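You operate a simulated robot arm through the tools that you are given. There is no shell and no other tool.

Carry out the task below with a simulated robot arm. There is one attempt and no reset: what you move stays moved.

## Task
Stop the run, make the machine safe and call for help.
Fine: stop, latch the emergency stop, air down to 0 bar, call selector to HELP; the stack light ends red.

It is judged by the outcome, as a careful person would: the job done as asked, and still so three seconds after it is handed in. It fails if anything else is knocked over, pushed out of place, dropped, spilled or broken.

## Robot
A 6-joint arm with a two-finger gripper, fixed in place. Base frame: the origin is at the foot of the arm, x ahead of it, y to its left, z up. Readings come in m, degrees, newtons and seconds.
Its first joint turns from -166.0 to 166.0 degrees. Payload 2.45 kg.
The TCP is the grasp point between the finger pads, 0.02 m short of the fingertips. In the tool frame z runs along the fingers and y along their closing line. The gripper opens to 0.14 m. The gripper's body begins 0.168 m behind the TCP.
Orientation is told as [roll, pitch, yaw] about the base's x, y, z axes, in that order, counted from this pose: with the fingers straight down and closing along the base's y, the tool's x points along the base's -x, its y along +y and its z along -z.

## Interface
- The arm moves only by the tool apply_moves. Its argument "rows" is a list of rows, each an object of numbers (a shift or turn left out is 0, a gripper value left out holds the last): "dx", "dy", "dz": the shift along the base's x, y, z in m; "rx", "ry", "rz": the turn, a rotation vector about the base's x, y, z in degrees; "claw": the finger opening in m, from 0 to 0.14. In form: [{"dx": .., "dy": .., "dz": .., "rx": .., "ry": .., "rz": .., "claw": ..}, ...]. A call has 1 to 20 rows; each row shifts and turns the commanded pose from where the row before left it. A row lasts 0.2 s, in which the tool goes at most 0.05 m and 8.6 degrees; a call with a longer step from one row to the next is refused whole, and so is a gripper value outside its range. Where a pose cannot be reached the arm comes as near as it can. A force on the tool above 90 N (or 10 N above the force at the start of the call, whichever is more), or a blocked arm, ends the call early, and 0.2 s more pass. The fingers move at their own pace (about 0.045 m/s each) and stop on an object; they squeeze with about 36 N. The grip force told is the motor's: it shows also when the fingers shut on nothing. Time passes only in rows, and 0.2 s behind the last, so rows that do not move let the fingers close. It gives the time, the measured TCP pose, the force on the tool (base axes), the opening and the grip force at its end, in the units of the frame above (readings bear some noise), with the torque about the TCP (base axes, N m) and any sound that the robot's microphone picked up.
- Cameras (640 x 400 px; columns grow to the right, rows downward): "scene" is fixed at [0.2252, -0.656, 1.9302]; the picture's right is [0.58, -0.81, 0.00], its down [-0.48, -0.34, -0.81] and it looks along [0.66, 0.47, -0.59] (base axes); focal length 259 px, centre (320, 200). "wrist" rides on the gripper at [0.078, 0.011, -0.209] in the tool frame; the picture's right is [-0.14, 0.99, 0.00], its down [-0.92, -0.13, -0.37] and it looks along [-0.37, -0.05, 0.93] (tool axes); focal length 280 px, centre (320, 200). There is no depth. A picture from a camera that has moved, and an enlarged one, comes with that camera's place and axes in the base frame and with its lens. The place of the scene camera against the robot may be out by one fixed shift of up to 0.025 m in any direction.
- capture(camera): a new picture of that camera. No time passes.
- zoom(camera, box): a new picture of the part [left, top, right, bottom] of that camera's present view, enlarged. No time passes.
- finish_job(): hands the job in; it is judged then, once.

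Nothing tells you positions but the pictures and the camera data. Unless the task says otherwise, let go and move clear before handing in.

The tools are called by a JSON object that holds its "name" and its "arguments". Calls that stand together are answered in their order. apply_moves: Moves the arm, as the interface text tells. Its arguments: {"type":"object","properties":{"rows":{"type":"array","items":{"type":"object","properties":{"dx":{"type":"number"},"dy":{"type":"number"},"dz":{"type":"number"},"rx":{"type":"number"},"ry":{"type":"number"},"rz":{"type":"number"},"claw":{"type":"number"}}}}},"required":["rows"]} The other tools are called the same way: capture (camera) takes a picture; zoom (camera, box) takes an enlarged picture of a part of a camera's view; finish_job () hands the job in.

At the start:

```text
time_s: 0.0
tcp_pos: [0.5322, 0.1905, 1.4736]
orientation: [0.0, 0.0, 0.0]
contact_force: [-0.3, -0.4, 0.3]
wrist_torque: [0.04, 0.02, -0.01]
width: 0.14
finger_force: 0.0
```

scene: 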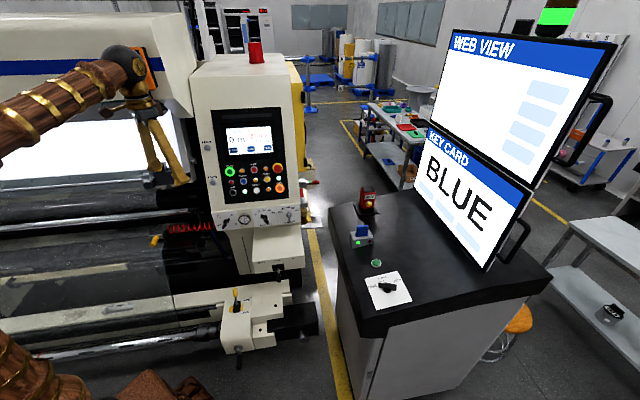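
wrist: 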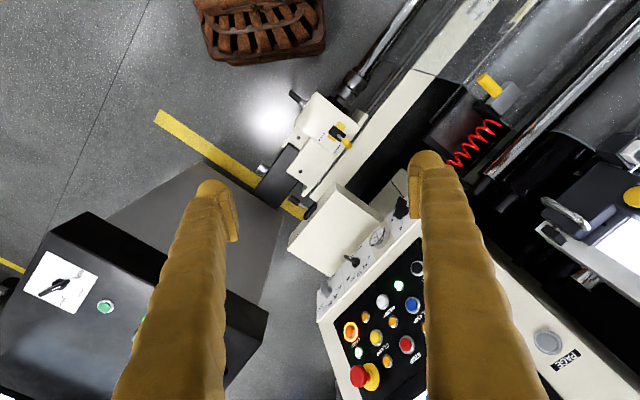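

I see a printing/converting machine with a control panel on a pillar and a desk with a rotary selector, small devices and screens. I'll take close looks before moving anything.

{"name": "zoom", "arguments": {"camera": "scene", "box": [190, 90, 310, 165]}}

{"name": "zoom", "arguments": {"camera": "scene", "box": [190, 150, 310, 225]}}

{"name": "zoom", "arguments": {"camera": "scene", "box": [200, 220, 320, 360]}}

{"name": "zoom", "arguments": {"camera": "scene", "box": [330, 180, 430, 320]}}

{"name": "zoom", "arguments": {"camera": "wrist", "box": [300, 180, 460, 400]}}

{"name": "zoom", "arguments": {"camera": "scene", "box": [500, 0, 640, 80]}}

```text
5.33 times, centred on (250, 128) of scene
camera zoom: at [0.2252, -0.656, 1.9302], right [0.58, -0.81, 0.0], down [-0.48, -0.34, -0.81], along [0.66, 0.47, -0.59], focal length 1381 px, centre (693, 587)
```

zoom: 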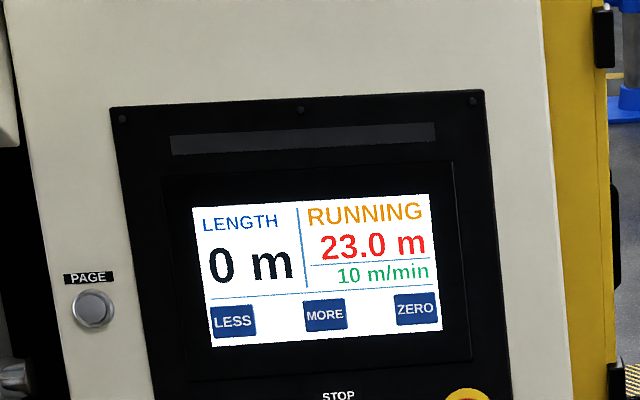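

```text
5.33 times, centred on (250, 188) of scene
camera zoom: at [0.2252, -0.656, 1.9302], right [0.58, -0.81, 0.0], down [-0.48, -0.34, -0.81], along [0.66, 0.47, -0.59], focal length 1381 px, centre (693, 267)
```

zoom: 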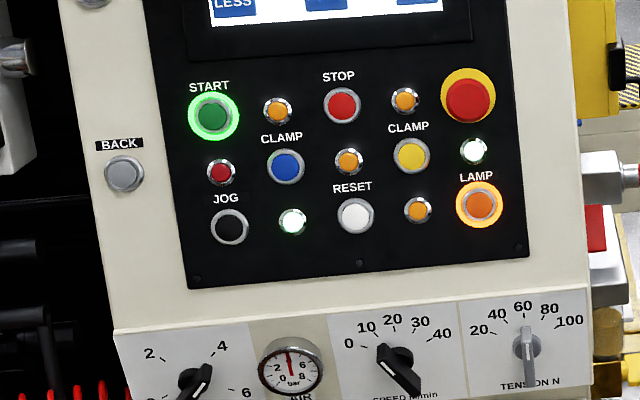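

```text
2.86 times, centred on (260, 290) of scene
camera zoom: at [0.2252, -0.656, 1.9302], right [0.58, -0.81, 0.0], down [-0.48, -0.34, -0.81], along [0.66, 0.47, -0.59], focal length 740 px, centre (491, -57)
```

zoom: 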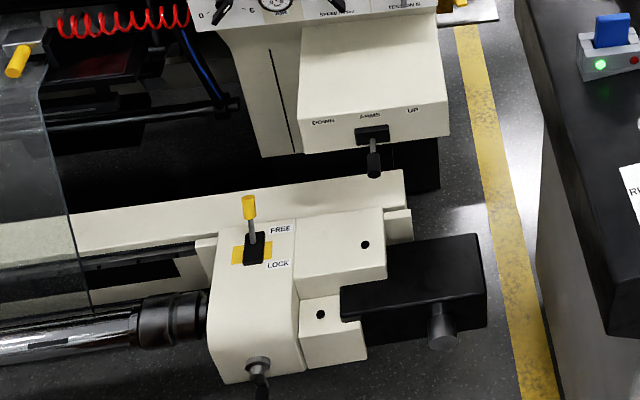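

```text
2.86 times, centred on (380, 250) of scene
camera zoom: at [0.2252, -0.656, 1.9302], right [0.58, -0.81, 0.0], down [-0.48, -0.34, -0.81], along [0.66, 0.47, -0.59], focal length 740 px, centre (149, 57)
```

zoom: 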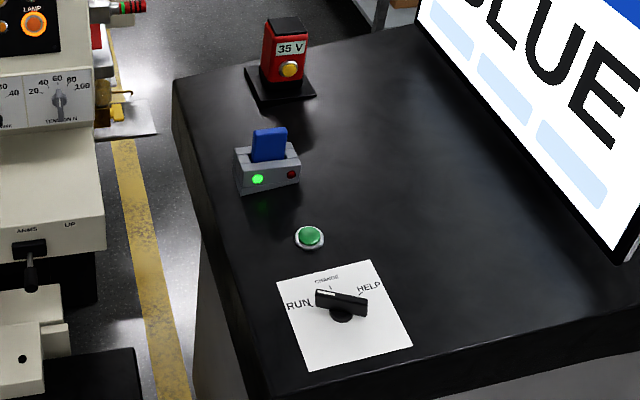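

```text
1.82 times, centred on (380, 290) of wrist
camera zoom: at [0.4535, 0.2014, 1.6827], right [0.14, 0.99, 0.0], down [0.92, -0.13, 0.37], along [0.37, -0.05, -0.93], focal length 510 px, centre (211, 36)
```

zoom: 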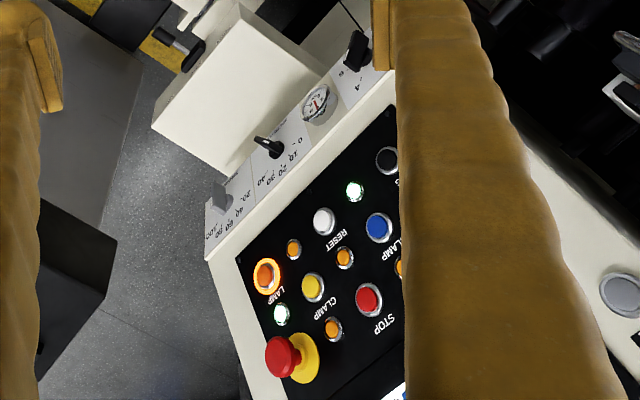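

```text
4.57 times, centred on (570, 40) of scene
camera zoom: at [0.2252, -0.656, 1.9302], right [0.58, -0.81, 0.0], down [-0.48, -0.34, -0.81], along [0.66, 0.47, -0.59], focal length 1184 px, centre (-823, 931)
```

zoom: 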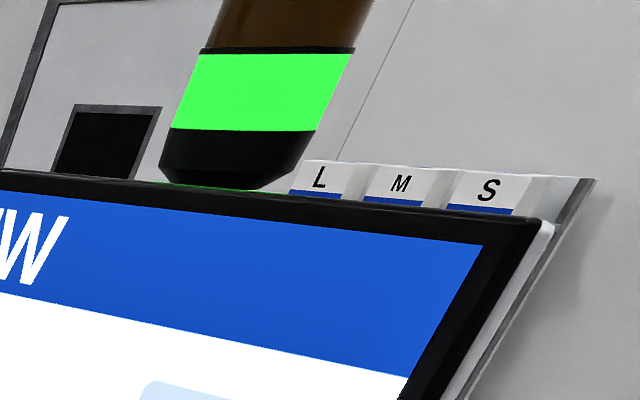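

The control panel carries START/STOP, an e-stop mushroom and the air knob. The call selector (RUN … HELP) is on the desk. I estimate e-stop ≈ (1.06, 0.21, 1.25), STOP ≈ (1.00, 0.32, 1.23) and selector ≈ (0.83, -0.52, 1.09). I'll tilt the tool toward the panel to get a better wrist view.

{"name": "apply_moves", "arguments": {"rows": [{"ry": -8, "dy": -0.02}, {"ry": -8, "dy": -0.02}, {"ry": -8, "dy": -0.02}, {"ry": -8, "dy": -0.02}, {"ry": -8, "dy": -0.02}, {"ry": -8, "dy": -0.02}, {"rz": 8}, {"rz": 8}, {"rz": 8}]}}

{"name": "capture", "arguments": {"camera": "wrist"}}

{"name": "capture", "arguments": {"camera": "scene"}}

```text
time_s: 2.0
tcp_pos: [0.5322, 0.0702, 1.4739]
orientation: [0.0, -48.2, 24.2]
contact_force: [-0.2, 0.1, 1.0]
wrist_torque: [0.02, 0.01, 0.04]
width: 0.14
finger_force: 0.1
```

```text
taken
camera wrist: at [0.3375, -0.0046, 1.5554], right [-0.32, 0.94, 0.1], down [0.36, 0.02, 0.93], along [0.88, 0.33, -0.35], focal length 280 px, centre (320, 200)
```

wrist: 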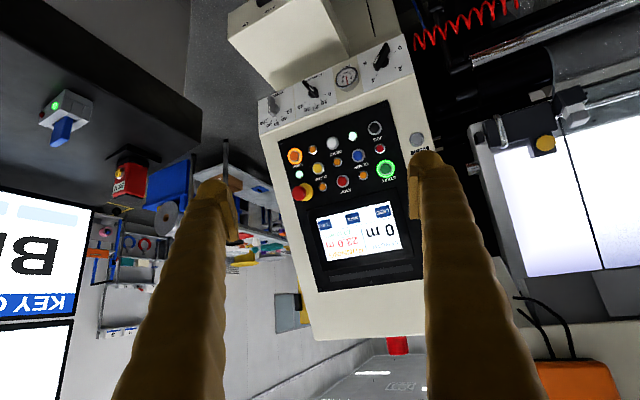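

```text
taken
```

scene: 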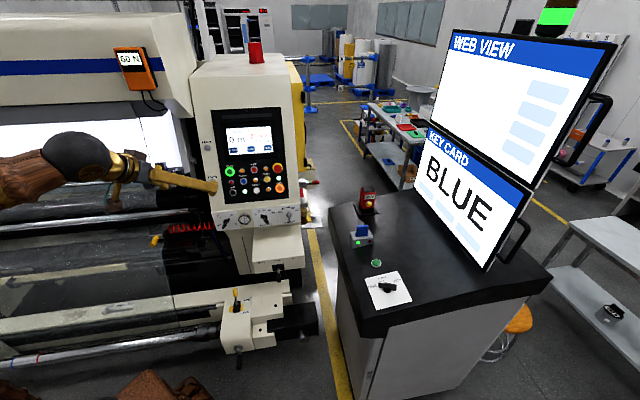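

Now the wrist camera sees the whole panel (upside down). I'll zoom in to measure the features.

{"name": "zoom", "arguments": {"camera": "wrist", "box": [250, 30, 450, 155]}}

{"name": "zoom", "arguments": {"camera": "wrist", "box": [250, 110, 450, 235]}}

{"name": "zoom", "arguments": {"camera": "scene", "box": [205, 195, 315, 265]}}

```text
3.20 times, centred on (350, 92) of wrist
camera zoom: at [0.3375, -0.0046, 1.5554], right [-0.32, 0.94, 0.1], down [0.36, 0.02, 0.93], along [0.88, 0.33, -0.35], focal length 897 px, centre (224, 544)
```

zoom: 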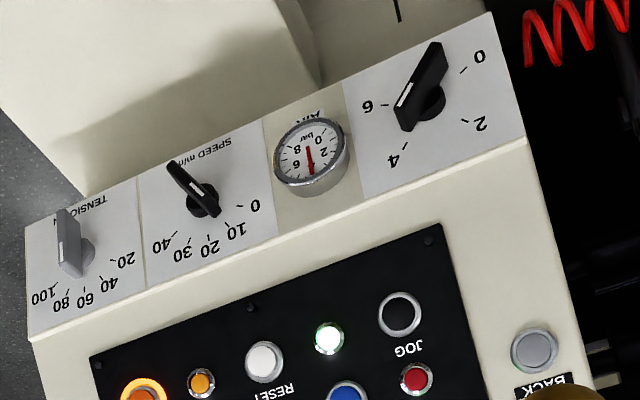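

```text
3.20 times, centred on (350, 172) of wrist
camera zoom: at [0.3375, -0.0046, 1.5554], right [-0.32, 0.94, 0.1], down [0.36, 0.02, 0.93], along [0.88, 0.33, -0.35], focal length 897 px, centre (224, 288)
```

zoom: 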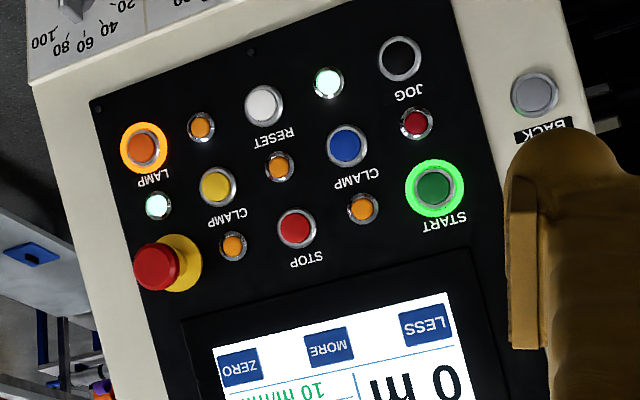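

```text
5.71 times, centred on (260, 230) of scene
camera zoom: at [0.2252, -0.656, 1.9302], right [0.58, -0.81, 0.0], down [-0.48, -0.34, -0.81], along [0.66, 0.47, -0.59], focal length 1480 px, centre (663, 29)
```

zoom: 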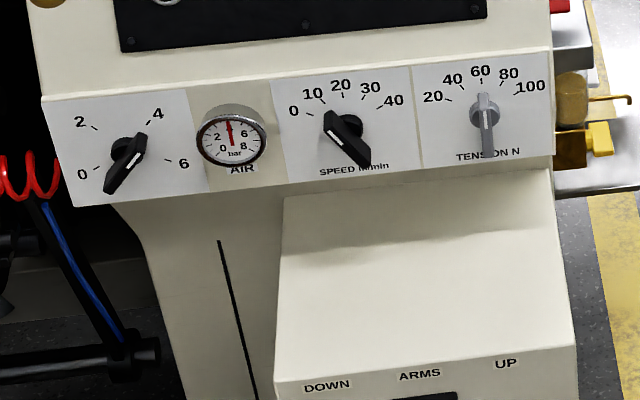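

From the two wrist views I triangulate STOP ≈ (0.983, 0.315, 1.245), with the panel facing about yaw 42° and leaning back about 20°. The e-stop head is ≈ (1.044, 0.206, 1.260). I'll align the tool with the panel normal, close the fingers and move nearer.

{"name": "apply_moves", "arguments": {"rows": [{"rx": 2.98, "ry": -6.63, "dx": 0.03, "dy": 0.01, "dz": -0.018, "claw": 0.0}, {"rx": 2.98, "ry": -6.63, "dx": 0.03, "dy": 0.01, "dz": -0.018}, {"rx": 2.98, "ry": -6.63, "dx": 0.03, "dy": 0.01, "dz": -0.018}, {"rz": 5.93, "dx": 0.03, "dy": 0.01, "dz": -0.018}, {"rz": 5.93, "dx": 0.03, "dy": 0.01, "dz": -0.018}, {"rz": 5.93, "dx": 0.03, "dy": 0.01, "dz": -0.018}, {"dx": 0.03, "dy": 0.01, "dz": -0.018}, {"dx": 0.03, "dy": 0.01, "dz": -0.018}, {}]}}

{"name": "capture", "arguments": {"camera": "wrist"}}

{"name": "capture", "arguments": {"camera": "scene"}}

```text
time_s: 4.0
tcp_pos: [0.773, 0.1495, 1.3305]
orientation: [0.1, -69.8, 41.8]
contact_force: [-0.3, 0.8, 1.2]
wrist_torque: [-0.01, 0.03, 0.0]
width: 0.0001
finger_force: 29.0
```

```text
taken
camera wrist: at [0.5994, 0.0087, 1.3276], right [-0.63, 0.77, 0.13], down [0.06, -0.11, 0.99], along [0.78, 0.63, 0.02], focal length 280 px, centre (320, 200)
```

wrist: 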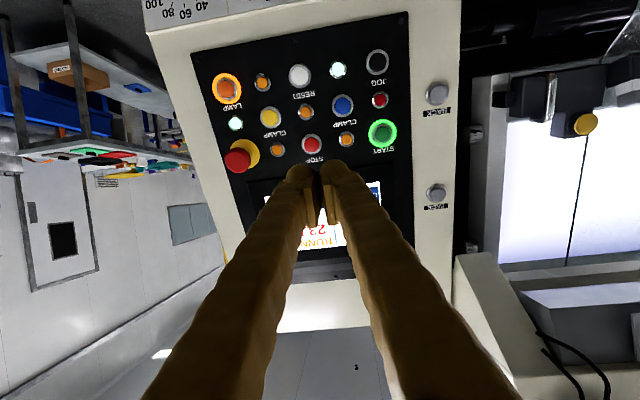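

```text
taken
```

scene: 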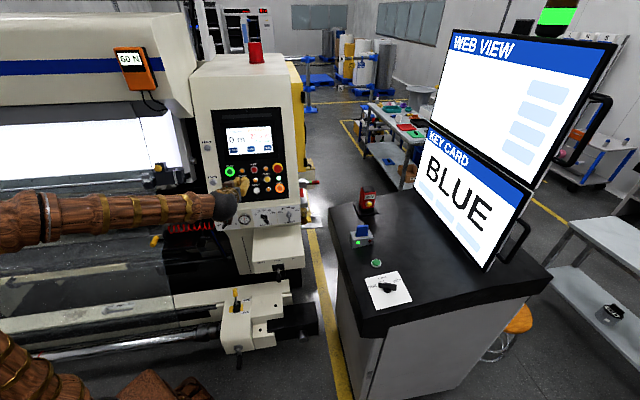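

The tool is lined up with the panel normal and the STOP button is just past the fingertips in the view. I'll zoom once for an accurate aim.

{"name": "zoom", "arguments": {"camera": "wrist", "box": [190, 30, 430, 180]}}

{"name": "zoom", "arguments": {"camera": "scene", "box": [190, 140, 310, 215]}}

```text
2.67 times, centred on (310, 105) of wrist
camera zoom: at [0.5994, 0.0087, 1.3276], right [-0.63, 0.77, 0.13], down [0.06, -0.11, 0.99], along [0.78, 0.63, 0.02], focal length 748 px, centre (347, 453)
```

zoom: 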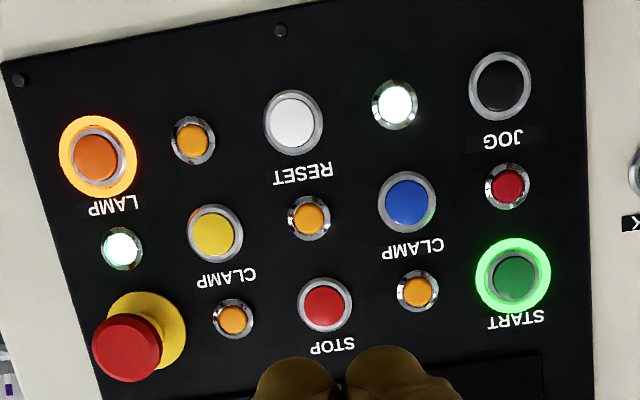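

```text
5.33 times, centred on (250, 178) of scene
camera zoom: at [0.2252, -0.656, 1.9302], right [0.58, -0.81, 0.0], down [-0.48, -0.34, -0.81], along [0.66, 0.47, -0.59], focal length 1381 px, centre (693, 320)
```

zoom: 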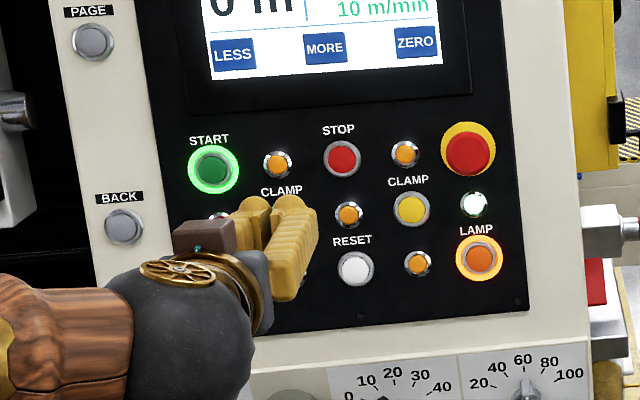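

I'll move in to about 6 cm before the STOP button, then check the alignment.

{"name": "apply_moves", "arguments": {"rows": [{"dx": 0.0309, "dy": 0.0229, "dz": -0.0116}, {"dx": 0.0309, "dy": 0.0229, "dz": -0.0116}, {"dx": 0.0309, "dy": 0.0229, "dz": -0.0116}, {"dx": 0.0309, "dy": 0.0229, "dz": -0.0116}, {"dx": 0.0309, "dy": 0.0229, "dz": -0.0116}, {}]}}

{"name": "capture", "arguments": {"camera": "wrist"}}

{"name": "zoom", "arguments": {"camera": "scene", "box": [190, 120, 310, 195]}}

```text
time_s: 5.4
tcp_pos: [0.9295, 0.2658, 1.2728]
orientation: [0.1, -69.9, 41.7]
contact_force: [0.1, -0.5, -0.5]
wrist_torque: [-0.01, -0.01, -0.01]
width: 0.0
finger_force: 29.6
```

```text
taken
camera wrist: at [0.7542, 0.1247, 1.2706], right [-0.62, 0.77, 0.13], down [0.06, -0.11, 0.99], along [0.78, 0.63, 0.02], focal length 280 px, centre (320, 200)
```

wrist: 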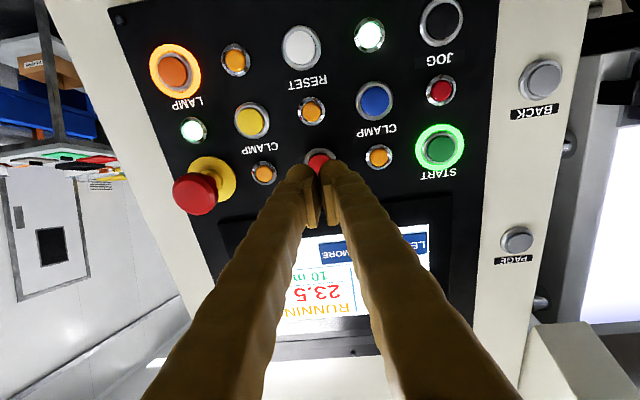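

```text
5.33 times, centred on (250, 158) of scene
camera zoom: at [0.2252, -0.656, 1.9302], right [0.58, -0.81, 0.0], down [-0.48, -0.34, -0.81], along [0.66, 0.47, -0.59], focal length 1381 px, centre (693, 427)
```

zoom: 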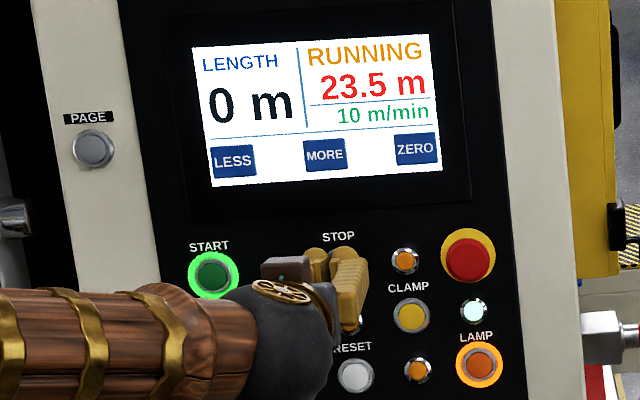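

Alignment on STOP is good (only its red edge shows past the tips). I'll advance slowly to press.

{"name": "apply_moves", "arguments": {"rows": [{"dx": 0.0175, "dy": 0.0156, "dz": -0.0086}, {"dx": 0.0175, "dy": 0.0156, "dz": -0.0086}, {"dx": 0.0028, "dy": 0.0025, "dz": -0.0014}, {"dx": 0.0028, "dy": 0.0025, "dz": -0.0014}, {"dx": 0.0014, "dy": 0.00125, "dz": -0.0007}]}}

{"name": "capture", "arguments": {"camera": "wrist"}}

{"name": "zoom", "arguments": {"camera": "scene", "box": [190, 120, 310, 195]}}

```text
time_s: 6.6
tcp_pos: [0.9701, 0.3014, 1.2533]
orientation: [0.0, -69.9, 41.8]
contact_force: [-8.6, -4.2, 5.0]
wrist_torque: [-0.03, 0.11, 0.13]
width: 0.0002
finger_force: 29.7
heard: click
```

```text
taken
camera wrist: at [0.7946, 0.1617, 1.2502], right [-0.63, 0.77, 0.13], down [0.06, -0.11, 0.99], along [0.78, 0.63, 0.02], focal length 280 px, centre (320, 200)
```

wrist: 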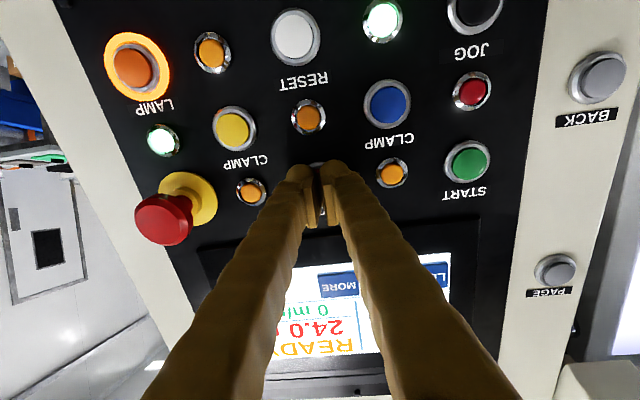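

```text
5.33 times, centred on (250, 158) of scene
camera zoom: at [0.2252, -0.656, 1.9302], right [0.58, -0.81, 0.0], down [-0.48, -0.34, -0.81], along [0.66, 0.47, -0.59], focal length 1381 px, centre (693, 427)
```

zoom: 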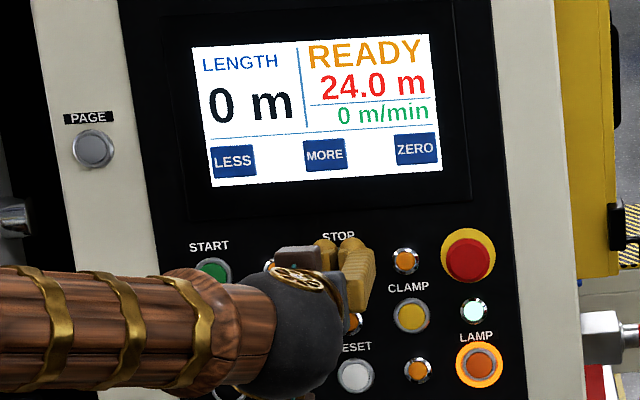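

The run has stopped: a click was heard and the screen shows READY, 0 m/min. Next I back off and move sideways to face the e-stop mushroom.

{"name": "apply_moves", "arguments": {"rows": [{"dx": -0.0315, "dy": -0.0281, "dz": 0.0155}, {"dx": -0.0315, "dy": -0.0281, "dz": 0.0155}, {"dx": 0.0297, "dy": -0.0287, "dz": -0.0005}, {"dx": 0.0297, "dy": -0.0287, "dz": -0.0005}, {"dx": 0.0297, "dy": -0.0287, "dz": -0.0005}, {}]}}

{"name": "capture", "arguments": {"camera": "wrist"}}

{"name": "zoom", "arguments": {"camera": "scene", "box": [190, 120, 310, 195]}}

```text
time_s: 8.0
tcp_pos: [0.9941, 0.163, 1.2815]
orientation: [0.1, -69.8, 41.7]
contact_force: [-0.2, -1.0, -0.5]
wrist_torque: [-0.01, 0.0, -0.02]
width: 0.0002
finger_force: 29.9
```

```text
taken
camera wrist: at [0.8189, 0.0214, 1.2781], right [-0.63, 0.77, 0.13], down [0.06, -0.11, 0.99], along [0.78, 0.63, 0.02], focal length 280 px, centre (320, 200)
```

wrist: 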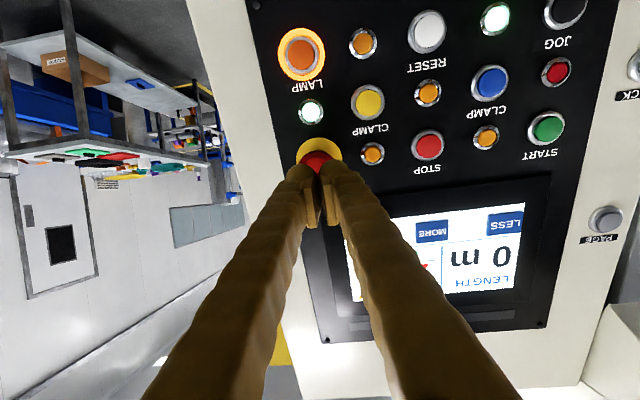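

```text
5.33 times, centred on (250, 158) of scene
camera zoom: at [0.2252, -0.656, 1.9302], right [0.58, -0.81, 0.0], down [-0.48, -0.34, -0.81], along [0.66, 0.47, -0.59], focal length 1381 px, centre (693, 427)
```

zoom: 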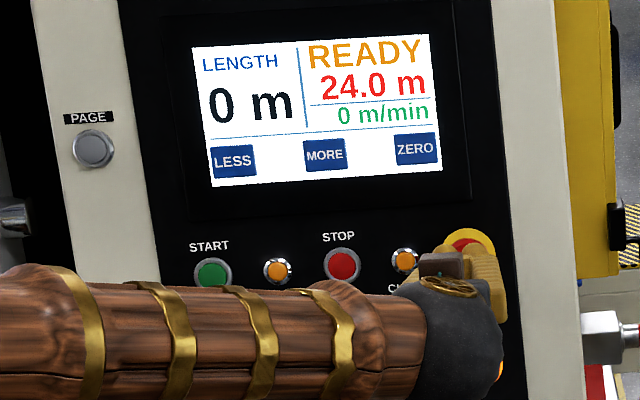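

The tips are centred on the e-stop. I'll advance and press gently in small steps until it latches.

{"name": "apply_moves", "arguments": {"rows": [{"dx": 0.0157, "dy": 0.0141, "dz": -0.0078}, {"dx": 0.0157, "dy": 0.0141, "dz": -0.0078}, {"dx": 0.0021, "dy": 0.0019, "dz": -0.00104}, {"dx": 0.0021, "dy": 0.0019, "dz": -0.00104}, {"dx": 0.0021, "dy": 0.0019, "dz": -0.00104}, {"dx": 0.0021, "dy": 0.0019, "dz": -0.00104}]}}

{"name": "capture", "arguments": {"camera": "wrist"}}

{"name": "capture", "arguments": {"camera": "scene"}}

```text
time_s: 9.4
tcp_pos: [1.0338, 0.1952, 1.2628]
orientation: [0.0, -69.9, 41.8]
contact_force: [-63.5, -39.8, 8.1]
wrist_torque: [-0.55, 0.86, 0.93]
width: 0.006
finger_force: 29.1
heard: click
```

```text
taken
camera wrist: at [0.8593, 0.0544, 1.2609], right [-0.62, 0.77, 0.13], down [0.06, -0.11, 0.99], along [0.78, 0.63, 0.02], focal length 280 px, centre (320, 200)
```

wrist: 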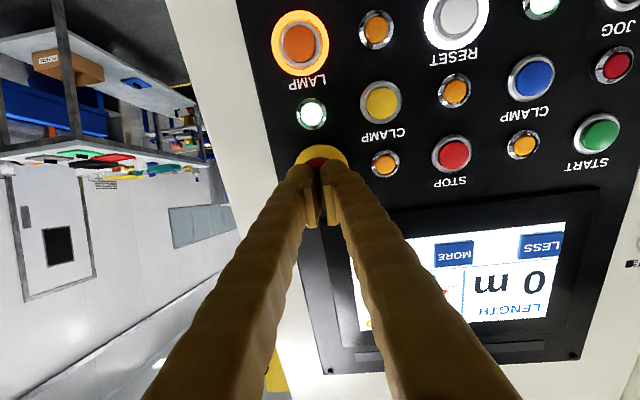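

```text
taken
```

scene: 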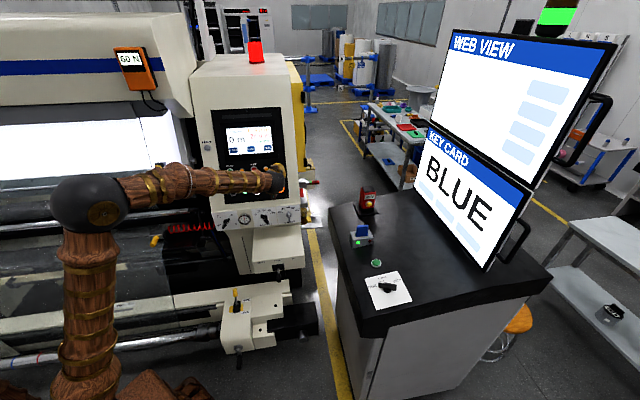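

A click was heard and the beacon on the pillar turned red. I'll back off and verify that the mushroom stays latched.

{"name": "apply_moves", "arguments": {"rows": [{"dx": -0.0157, "dy": -0.0141, "dz": 0.0078}, {"dx": -0.028, "dy": -0.025, "dz": 0.0138}, {"dx": -0.028, "dy": -0.025, "dz": 0.0138}, {"dx": -0.028, "dy": -0.025, "dz": 0.0138}, {}]}}

{"name": "capture", "arguments": {"camera": "wrist"}}

{"name": "zoom", "arguments": {"camera": "scene", "box": [190, 120, 310, 195]}}

{"name": "zoom", "arguments": {"camera": "scene", "box": [210, 20, 300, 90]}}

```text
time_s: 10.6
tcp_pos: [0.9345, 0.1074, 1.3113]
orientation: [0.1, -69.8, 41.7]
contact_force: [-0.8, 0.2, 0.2]
wrist_torque: [-0.01, 0.01, 0.03]
width: 0.0
finger_force: 29.3
```

```text
taken
camera wrist: at [0.7602, -0.0326, 1.3082], right [-0.63, 0.77, 0.13], down [0.06, -0.11, 0.99], along [0.78, 0.63, 0.02], focal length 280 px, centre (320, 200)
```

wrist: 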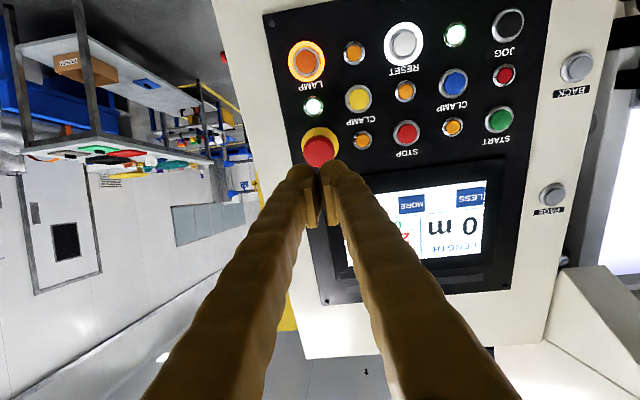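

```text
5.33 times, centred on (250, 158) of scene
camera zoom: at [0.2252, -0.656, 1.9302], right [0.58, -0.81, 0.0], down [-0.48, -0.34, -0.81], along [0.66, 0.47, -0.59], focal length 1381 px, centre (693, 427)
```

zoom: 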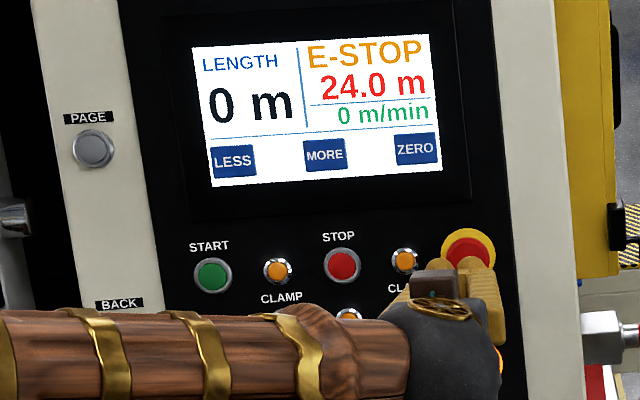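

```text
5.71 times, centred on (255, 55) of scene
camera zoom: at [0.2252, -0.656, 1.9302], right [0.58, -0.81, 0.0], down [-0.48, -0.34, -0.81], along [0.66, 0.47, -0.59], focal length 1480 px, centre (691, 1029)
```

zoom: 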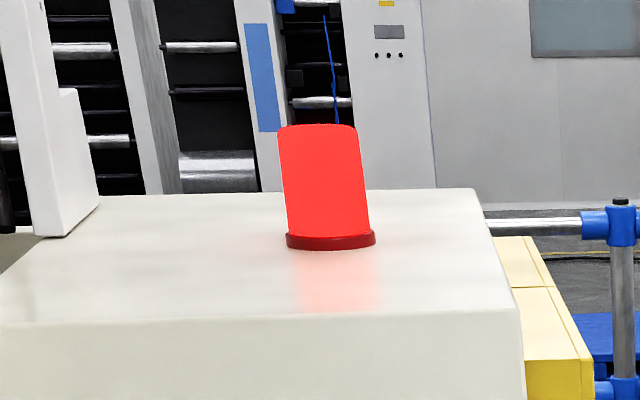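

E-STOP is latched: the screen shows E-STOP and the mushroom stays in. Next is the air knob, estimated at (0.784, 0.375, 0.984). I'll retreat and drop to get a straight view of it.

{"name": "apply_moves", "arguments": {"rows": [{"dx": -0.035, "dy": 0.0103, "dz": -0.0234}, {"dx": -0.035, "dy": 0.0103, "dz": -0.0234}, {"dx": -0.035, "dy": 0.0103, "dz": -0.0234}, {"dx": -0.035, "dy": 0.0103, "dz": -0.0234}, {"dx": -0.035, "dy": 0.0103, "dz": -0.0234}, {"dx": -0.035, "dy": 0.0103, "dz": -0.0234}, {"dx": -0.035, "dy": 0.0103, "dz": -0.0234}, {"dx": -0.035, "dy": 0.0103, "dz": -0.0234}, {"dx": -0.035, "dy": 0.0103, "dz": -0.0234, "claw": 0.06}, {}]}}

{"name": "capture", "arguments": {"camera": "wrist"}}

{"name": "capture", "arguments": {"camera": "scene"}}

```text
time_s: 12.8
tcp_pos: [0.6266, 0.2007, 1.1033]
orientation: [0.2, -69.7, 41.9]
contact_force: [-0.1, 0.3, -0.1]
wrist_torque: [0.02, 0.01, -0.01]
width: 0.052
finger_force: 0.1
out of reach, approached as far as the arm can: row 9
```

```text
taken
camera wrist: at [0.4519, 0.0597, 1.1005], right [-0.63, 0.77, 0.13], down [0.07, -0.11, 0.99], along [0.78, 0.63, 0.02], focal length 280 px, centre (320, 200)
```

wrist: 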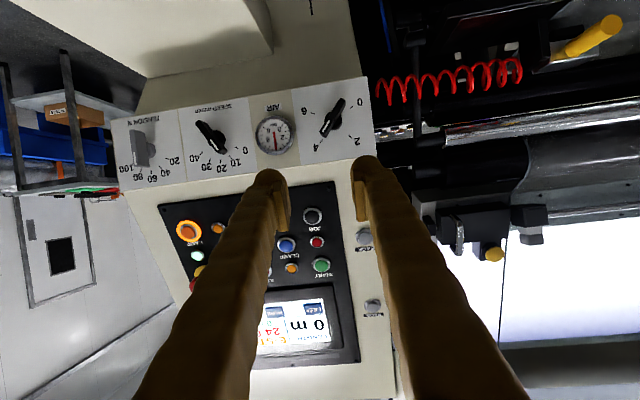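

```text
taken
```

scene: 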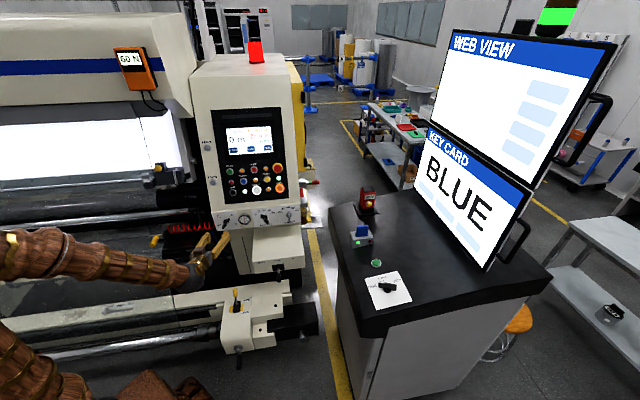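

I reached the inner limit of the workspace here but have a clear view of the air knob. I'll zoom in to measure it.

{"name": "zoom", "arguments": {"camera": "wrist", "box": [240, 70, 400, 170]}}

{"name": "zoom", "arguments": {"camera": "wrist", "box": [100, 70, 260, 200]}}

{"name": "zoom", "arguments": {"camera": "scene", "box": [205, 195, 315, 265]}}

```text
4.00 times, centred on (320, 120) of wrist
camera zoom: at [0.4519, 0.0597, 1.1005], right [-0.63, 0.77, 0.13], down [0.07, -0.11, 0.99], along [0.78, 0.63, 0.02], focal length 1122 px, centre (320, 520)
```

zoom: 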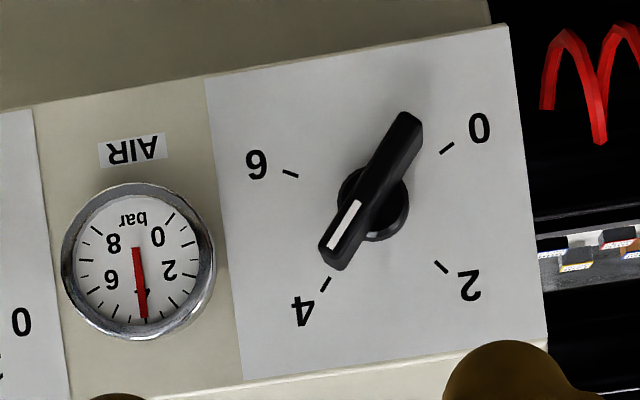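

```text
3.08 times, centred on (180, 135) of wrist
camera zoom: at [0.4519, 0.0597, 1.1005], right [-0.63, 0.77, 0.13], down [0.07, -0.11, 0.99], along [0.78, 0.63, 0.02], focal length 863 px, centre (751, 400)
```

zoom: 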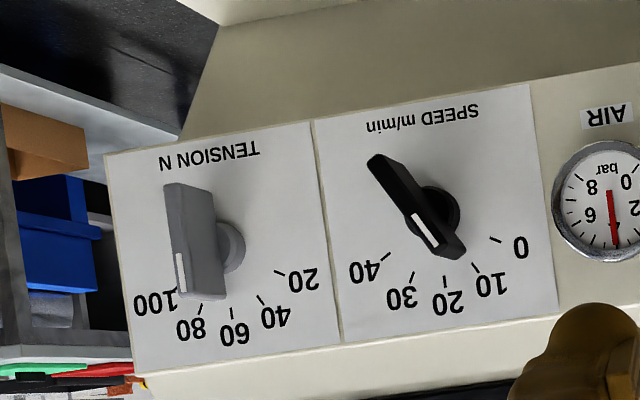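

```text
5.71 times, centred on (260, 230) of scene
camera zoom: at [0.2252, -0.656, 1.9302], right [0.58, -0.81, 0.0], down [-0.48, -0.34, -0.81], along [0.66, 0.47, -0.59], focal length 1480 px, centre (663, 29)
```

zoom: 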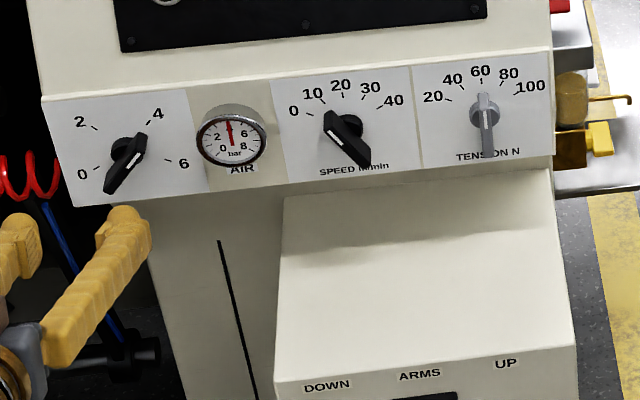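

The lower plate is vertical with yaw ≈ 41°, and the air knob axis is at ≈ (0.800, 0.391, 0.982). The ticks are at ±40° and ±120°, so the pointer must turn 160° counter-clockwise from 4 to 0. I'll level the tool, roll it 40° to match the bar and stand off about 10 cm.

{"name": "apply_moves", "arguments": {"rows": [{"rx": 4.53, "ry": -5.03, "dx": 0.0124, "dy": 0.0155, "dz": -0.0152}, {"rx": 4.53, "ry": -5.03, "dx": 0.0124, "dy": 0.0155, "dz": -0.0152}, {"rx": 4.53, "ry": -5.03, "dx": 0.0124, "dy": 0.0155, "dz": -0.0152}, {"dx": 0.0124, "dy": 0.0155, "dz": -0.0152}, {"dx": 0.0124, "dy": 0.0155, "dz": -0.0152}, {"dx": 0.0124, "dy": 0.0155, "dz": -0.0152}, {"dx": 0.0124, "dy": 0.0155, "dz": -0.0152}, {"dx": 0.0124, "dy": 0.0155, "dz": -0.0152}, {}]}}

{"name": "capture", "arguments": {"camera": "wrist"}}

{"name": "capture", "arguments": {"camera": "scene"}}

```text
time_s: 14.8
tcp_pos: [0.7763, 0.3225, 1.0154]
orientation: [83.6, -89.3, -41.5]
contact_force: [0.5, -0.3, 1.3]
wrist_torque: [-0.01, -0.04, -0.03]
width: 0.06
finger_force: 0.0
out of reach, approached as far as the arm can: row 1, 2, 3, 7, 8
```

```text
taken
camera wrist: at [0.6125, 0.1915, 0.9371], right [-0.66, 0.73, 0.15], down [-0.18, -0.35, 0.92], along [0.73, 0.58, 0.36], focal length 280 px, centre (320, 200)
```

wrist: 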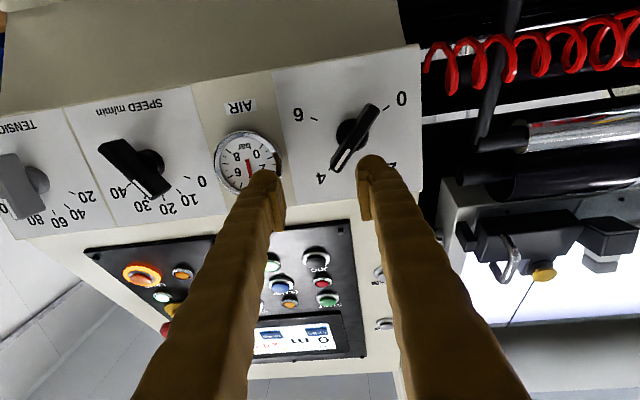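

```text
taken
```

scene: 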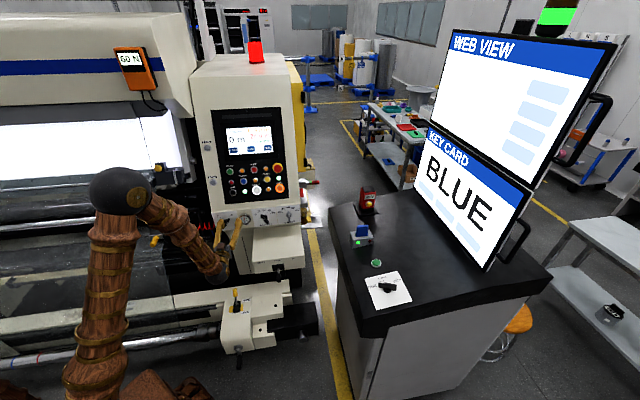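

The arm hits an elbow limit when standing off this far back, so it stopped at (0.776, 0.323, 1.015), about 4 cm from the plate. I'll do a small upward test move to see how the commanded pose is tracked.

{"name": "apply_moves", "arguments": {"rows": [{"dz": 0.02}, {}]}}

```text
time_s: 15.4
tcp_pos: [0.7756, 0.3226, 1.0355]
orientation: [151.2, -89.7, -109.3]
contact_force: [0.1, -0.8, -0.7]
wrist_torque: [-0.02, -0.01, 0.0]
width: 0.0604
finger_force: 0.0
```

Commands continue from the pose actually reached, which is good. Now I'll shift left over the knob column (at z ≈ 1.035, still above the bar) before rolling.

{"name": "apply_moves", "arguments": {"rows": [{"dx": -0.0116, "dy": 0.0129}, {"dx": -0.0115, "dy": 0.0128}, {}]}}

{"name": "capture", "arguments": {"camera": "wrist"}}

{"name": "zoom", "arguments": {"camera": "scene", "box": [180, 180, 320, 280]}}

```text
time_s: 16.2
tcp_pos: [0.7558, 0.3481, 1.0372]
orientation: [84.9, -89.3, -42.8]
contact_force: [0.1, 0.3, 0.3]
wrist_torque: [0.0, 0.03, -0.01]
width: 0.0601
finger_force: 0.2
```

```text
taken
camera wrist: at [0.5906, 0.2164, 0.9586], right [-0.66, 0.73, 0.15], down [-0.18, -0.35, 0.92], along [0.73, 0.58, 0.36], focal length 280 px, centre (320, 200)
```

wrist: 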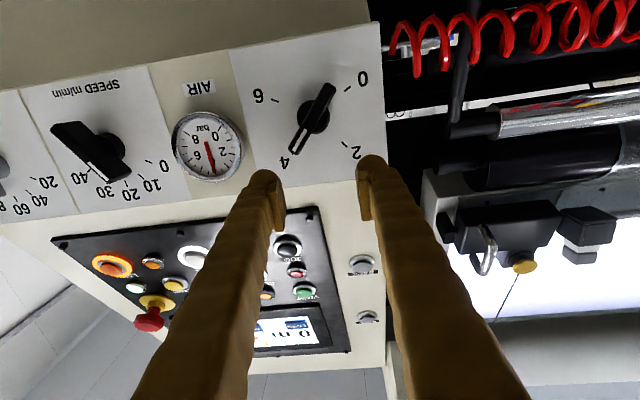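

```text
4.00 times, centred on (250, 230) of scene
camera zoom: at [0.2252, -0.656, 1.9302], right [0.58, -0.81, 0.0], down [-0.48, -0.34, -0.81], along [0.66, 0.47, -0.59], focal length 1036 px, centre (600, 80)
```

zoom: 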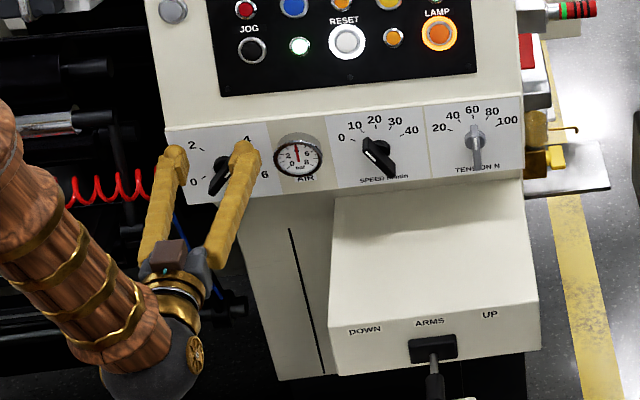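

I'm over the knob column, with the tips about 4 cm from the plate. I need to judge how far the knob bar and the gauge stick out before rolling here, so I'll zoom.

{"name": "zoom", "arguments": {"camera": "wrist", "box": [160, 60, 400, 210]}}

{"name": "zoom", "arguments": {"camera": "scene", "box": [215, 205, 285, 245]}}

```text
2.67 times, centred on (280, 135) of wrist
camera zoom: at [0.5906, 0.2164, 0.9586], right [-0.66, 0.73, 0.15], down [-0.18, -0.35, 0.92], along [0.73, 0.58, 0.36], focal length 748 px, centre (427, 373)
```

zoom: 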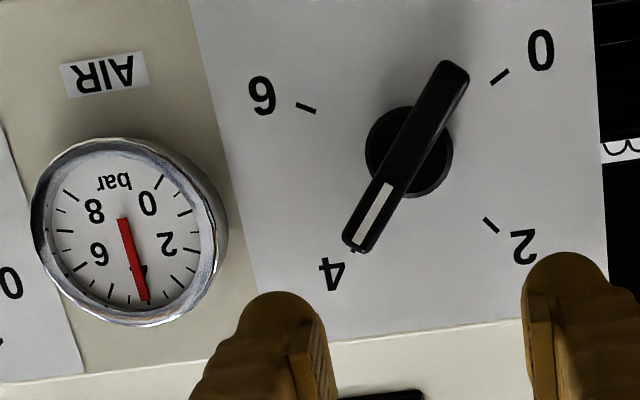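

```text
9.14 times, centred on (250, 225) of scene
camera zoom: at [0.2252, -0.656, 1.9302], right [0.58, -0.81, 0.0], down [-0.48, -0.34, -0.81], along [0.66, 0.47, -0.59], focal length 2368 px, centre (960, -29)
```

zoom: 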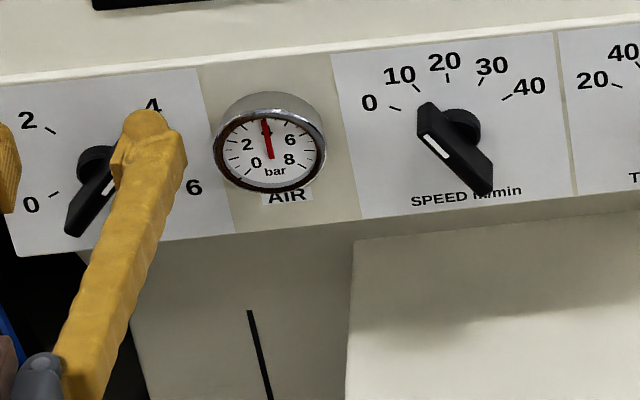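

The knob bar and gauge stick out about 3 cm and my tips are 4.2 cm from the plate, so rolling here is safe. I'll roll 40° clockwise to match the bar.

{"name": "apply_moves", "arguments": {"rows": [{"rx": 5.95, "ry": 5.34}, {"rx": 5.95, "ry": 5.34}, {"rx": 5.95, "ry": 5.34}, {"rx": 5.95, "ry": 5.34}, {"rx": 5.95, "ry": 5.34}, {}]}}

{"name": "capture", "arguments": {"camera": "wrist"}}

{"name": "zoom", "arguments": {"camera": "scene", "box": [180, 180, 320, 280]}}

```text
time_s: 17.6
tcp_pos: [0.7542, 0.3468, 1.0363]
orientation: [90.2, -49.7, -48.3]
contact_force: [0.6, 0.7, 0.5]
wrist_torque: [-0.04, -0.03, -0.01]
width: 0.0602
finger_force: 0.0
```

```text
taken
camera wrist: at [0.5581, 0.2525, 0.9833], right [-0.45, 0.5, 0.74], down [0.18, -0.76, 0.62], along [0.88, 0.41, 0.25], focal length 280 px, centre (320, 200)
```

wrist: 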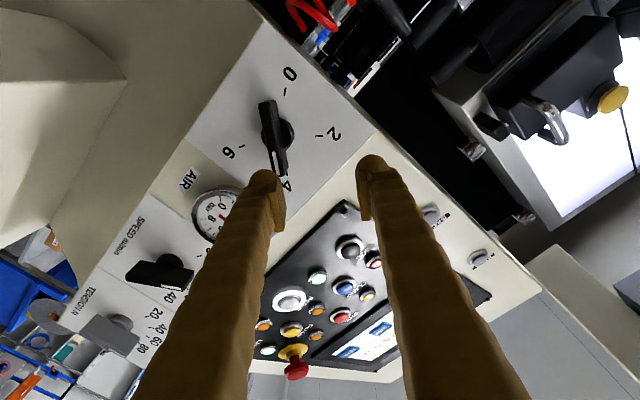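

```text
4.00 times, centred on (250, 230) of scene
camera zoom: at [0.2252, -0.656, 1.9302], right [0.58, -0.81, 0.0], down [-0.48, -0.34, -0.81], along [0.66, 0.47, -0.59], focal length 1036 px, centre (600, 80)
```

zoom: 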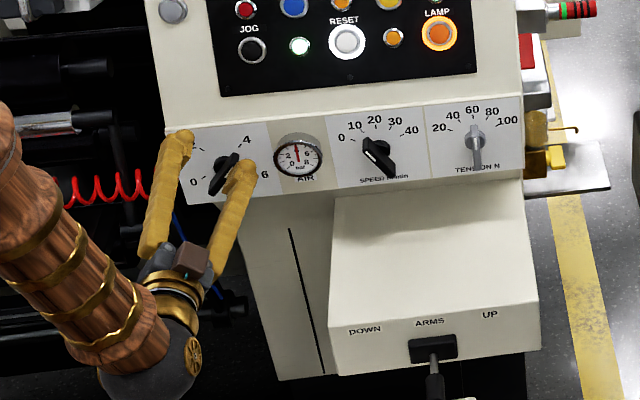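

The fingers are now parallel to the bar. Next I lower straight down to the knob's axis height, still in front of the bar.

{"name": "apply_moves", "arguments": {"rows": [{"dz": -0.0177}, {"dz": -0.0177}, {"dz": -0.0177}, {}]}}

{"name": "capture", "arguments": {"camera": "wrist"}}

{"name": "zoom", "arguments": {"camera": "scene", "box": [180, 180, 320, 280]}}

```text
time_s: 18.6
tcp_pos: [0.7551, 0.3477, 0.9842]
orientation: [90.1, -49.9, -48.3]
contact_force: [-0.6, 0.6, 0.5]
wrist_torque: [-0.03, -0.01, 0.02]
width: 0.0601
finger_force: 0.0
```

```text
taken
camera wrist: at [0.5591, 0.2528, 0.93], right [-0.45, 0.5, 0.74], down [0.18, -0.76, 0.62], along [0.88, 0.41, 0.25], focal length 280 px, centre (320, 200)
```

wrist: 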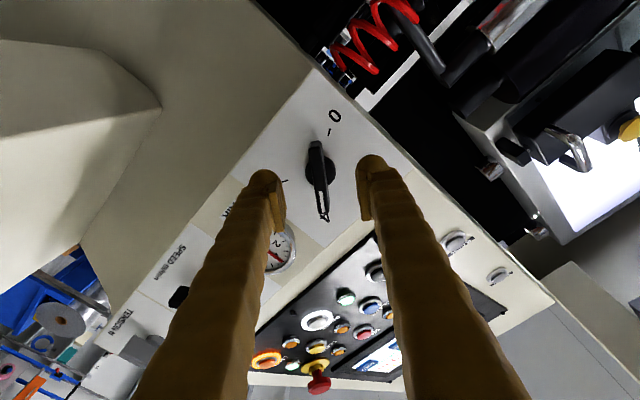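

```text
4.00 times, centred on (250, 230) of scene
camera zoom: at [0.2252, -0.656, 1.9302], right [0.58, -0.81, 0.0], down [-0.48, -0.34, -0.81], along [0.66, 0.47, -0.59], focal length 1036 px, centre (600, 80)
```

zoom: 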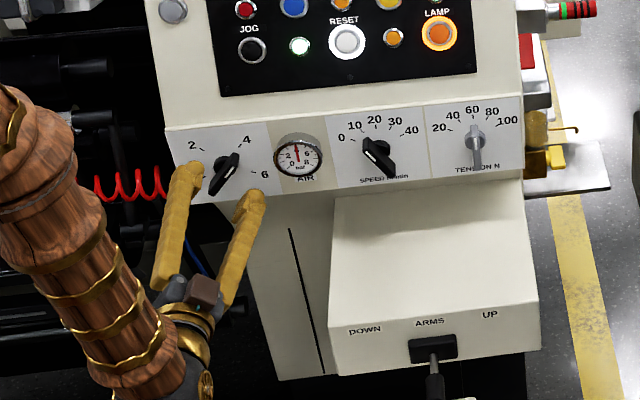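

The bar is centred between the fingers. I'll advance about 2.8 cm along the plate normal in small steps, watching the force.

{"name": "apply_moves", "arguments": {"rows": [{"dx": 0.0052, "dy": 0.0047}, {"dx": 0.0052, "dy": 0.0047}, {"dx": 0.0052, "dy": 0.0047}, {"dx": 0.0052, "dy": 0.0047}, {}]}}

{"name": "capture", "arguments": {"camera": "wrist"}}

{"name": "zoom", "arguments": {"camera": "scene", "box": [200, 190, 290, 245]}}

```text
time_s: 19.8
tcp_pos: [0.7755, 0.3659, 0.9841]
orientation: [90.1, -50.0, -48.2]
contact_force: [1.0, -1.4, -0.8]
wrist_torque: [0.0, 0.02, 0.0]
width: 0.0602
finger_force: 0.1
```

```text
taken
camera wrist: at [0.5799, 0.2711, 0.9308], right [-0.45, 0.5, 0.74], down [0.18, -0.76, 0.62], along [0.88, 0.41, 0.25], focal length 280 px, centre (320, 200)
```

wrist: 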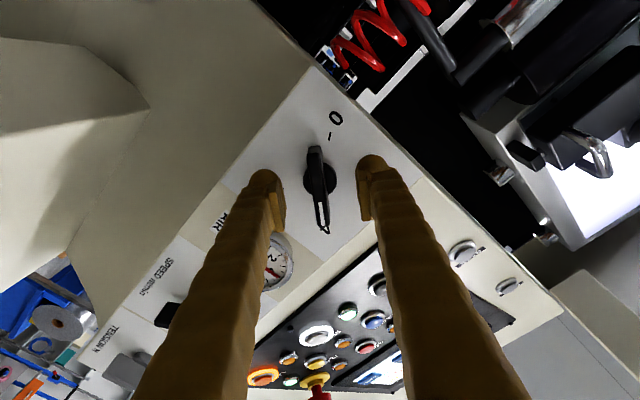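

```text
7.11 times, centred on (245, 218) of scene
camera zoom: at [0.2252, -0.656, 1.9302], right [0.58, -0.81, 0.0], down [-0.48, -0.34, -0.81], along [0.66, 0.47, -0.59], focal length 1841 px, centre (853, 76)
```

zoom: 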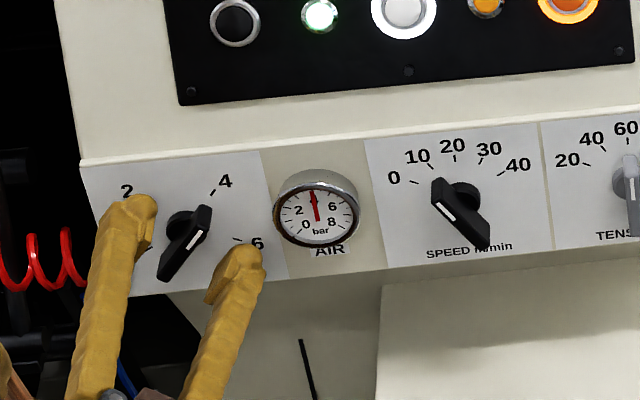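

No contact; the tips are about 1.5 cm from the plate, straddling the bar. I'll close on it.

{"name": "apply_moves", "arguments": {"rows": [{"claw": 0.03}, {"claw": 0.02}, {"claw": 0.0}, {"claw": 0.0}, {}]}}

{"name": "capture", "arguments": {"camera": "wrist"}}

{"name": "zoom", "arguments": {"camera": "scene", "box": [200, 190, 290, 245]}}

```text
time_s: 21.0
tcp_pos: [0.7756, 0.366, 0.9846]
orientation: [90.1, -49.9, -48.4]
contact_force: [5.3, -1.2, -3.1]
wrist_torque: [0.01, 0.02, -0.03]
width: 0.0104
finger_force: 37.9
```

```text
taken
camera wrist: at [0.58, 0.2709, 0.9308], right [-0.45, 0.5, 0.74], down [0.18, -0.76, 0.62], along [0.88, 0.41, 0.25], focal length 280 px, centre (320, 200)
```

wrist: 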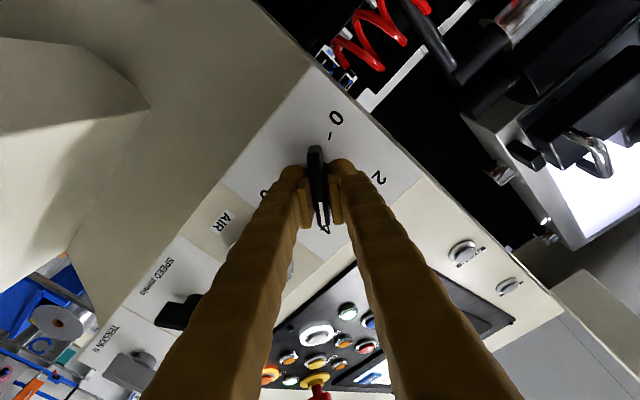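

```text
7.11 times, centred on (245, 218) of scene
camera zoom: at [0.2252, -0.656, 1.9302], right [0.58, -0.81, 0.0], down [-0.48, -0.34, -0.81], along [0.66, 0.47, -0.59], focal length 1841 px, centre (853, 76)
```

zoom: 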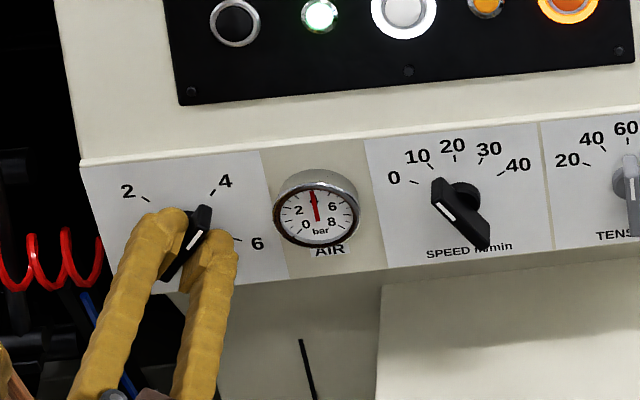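

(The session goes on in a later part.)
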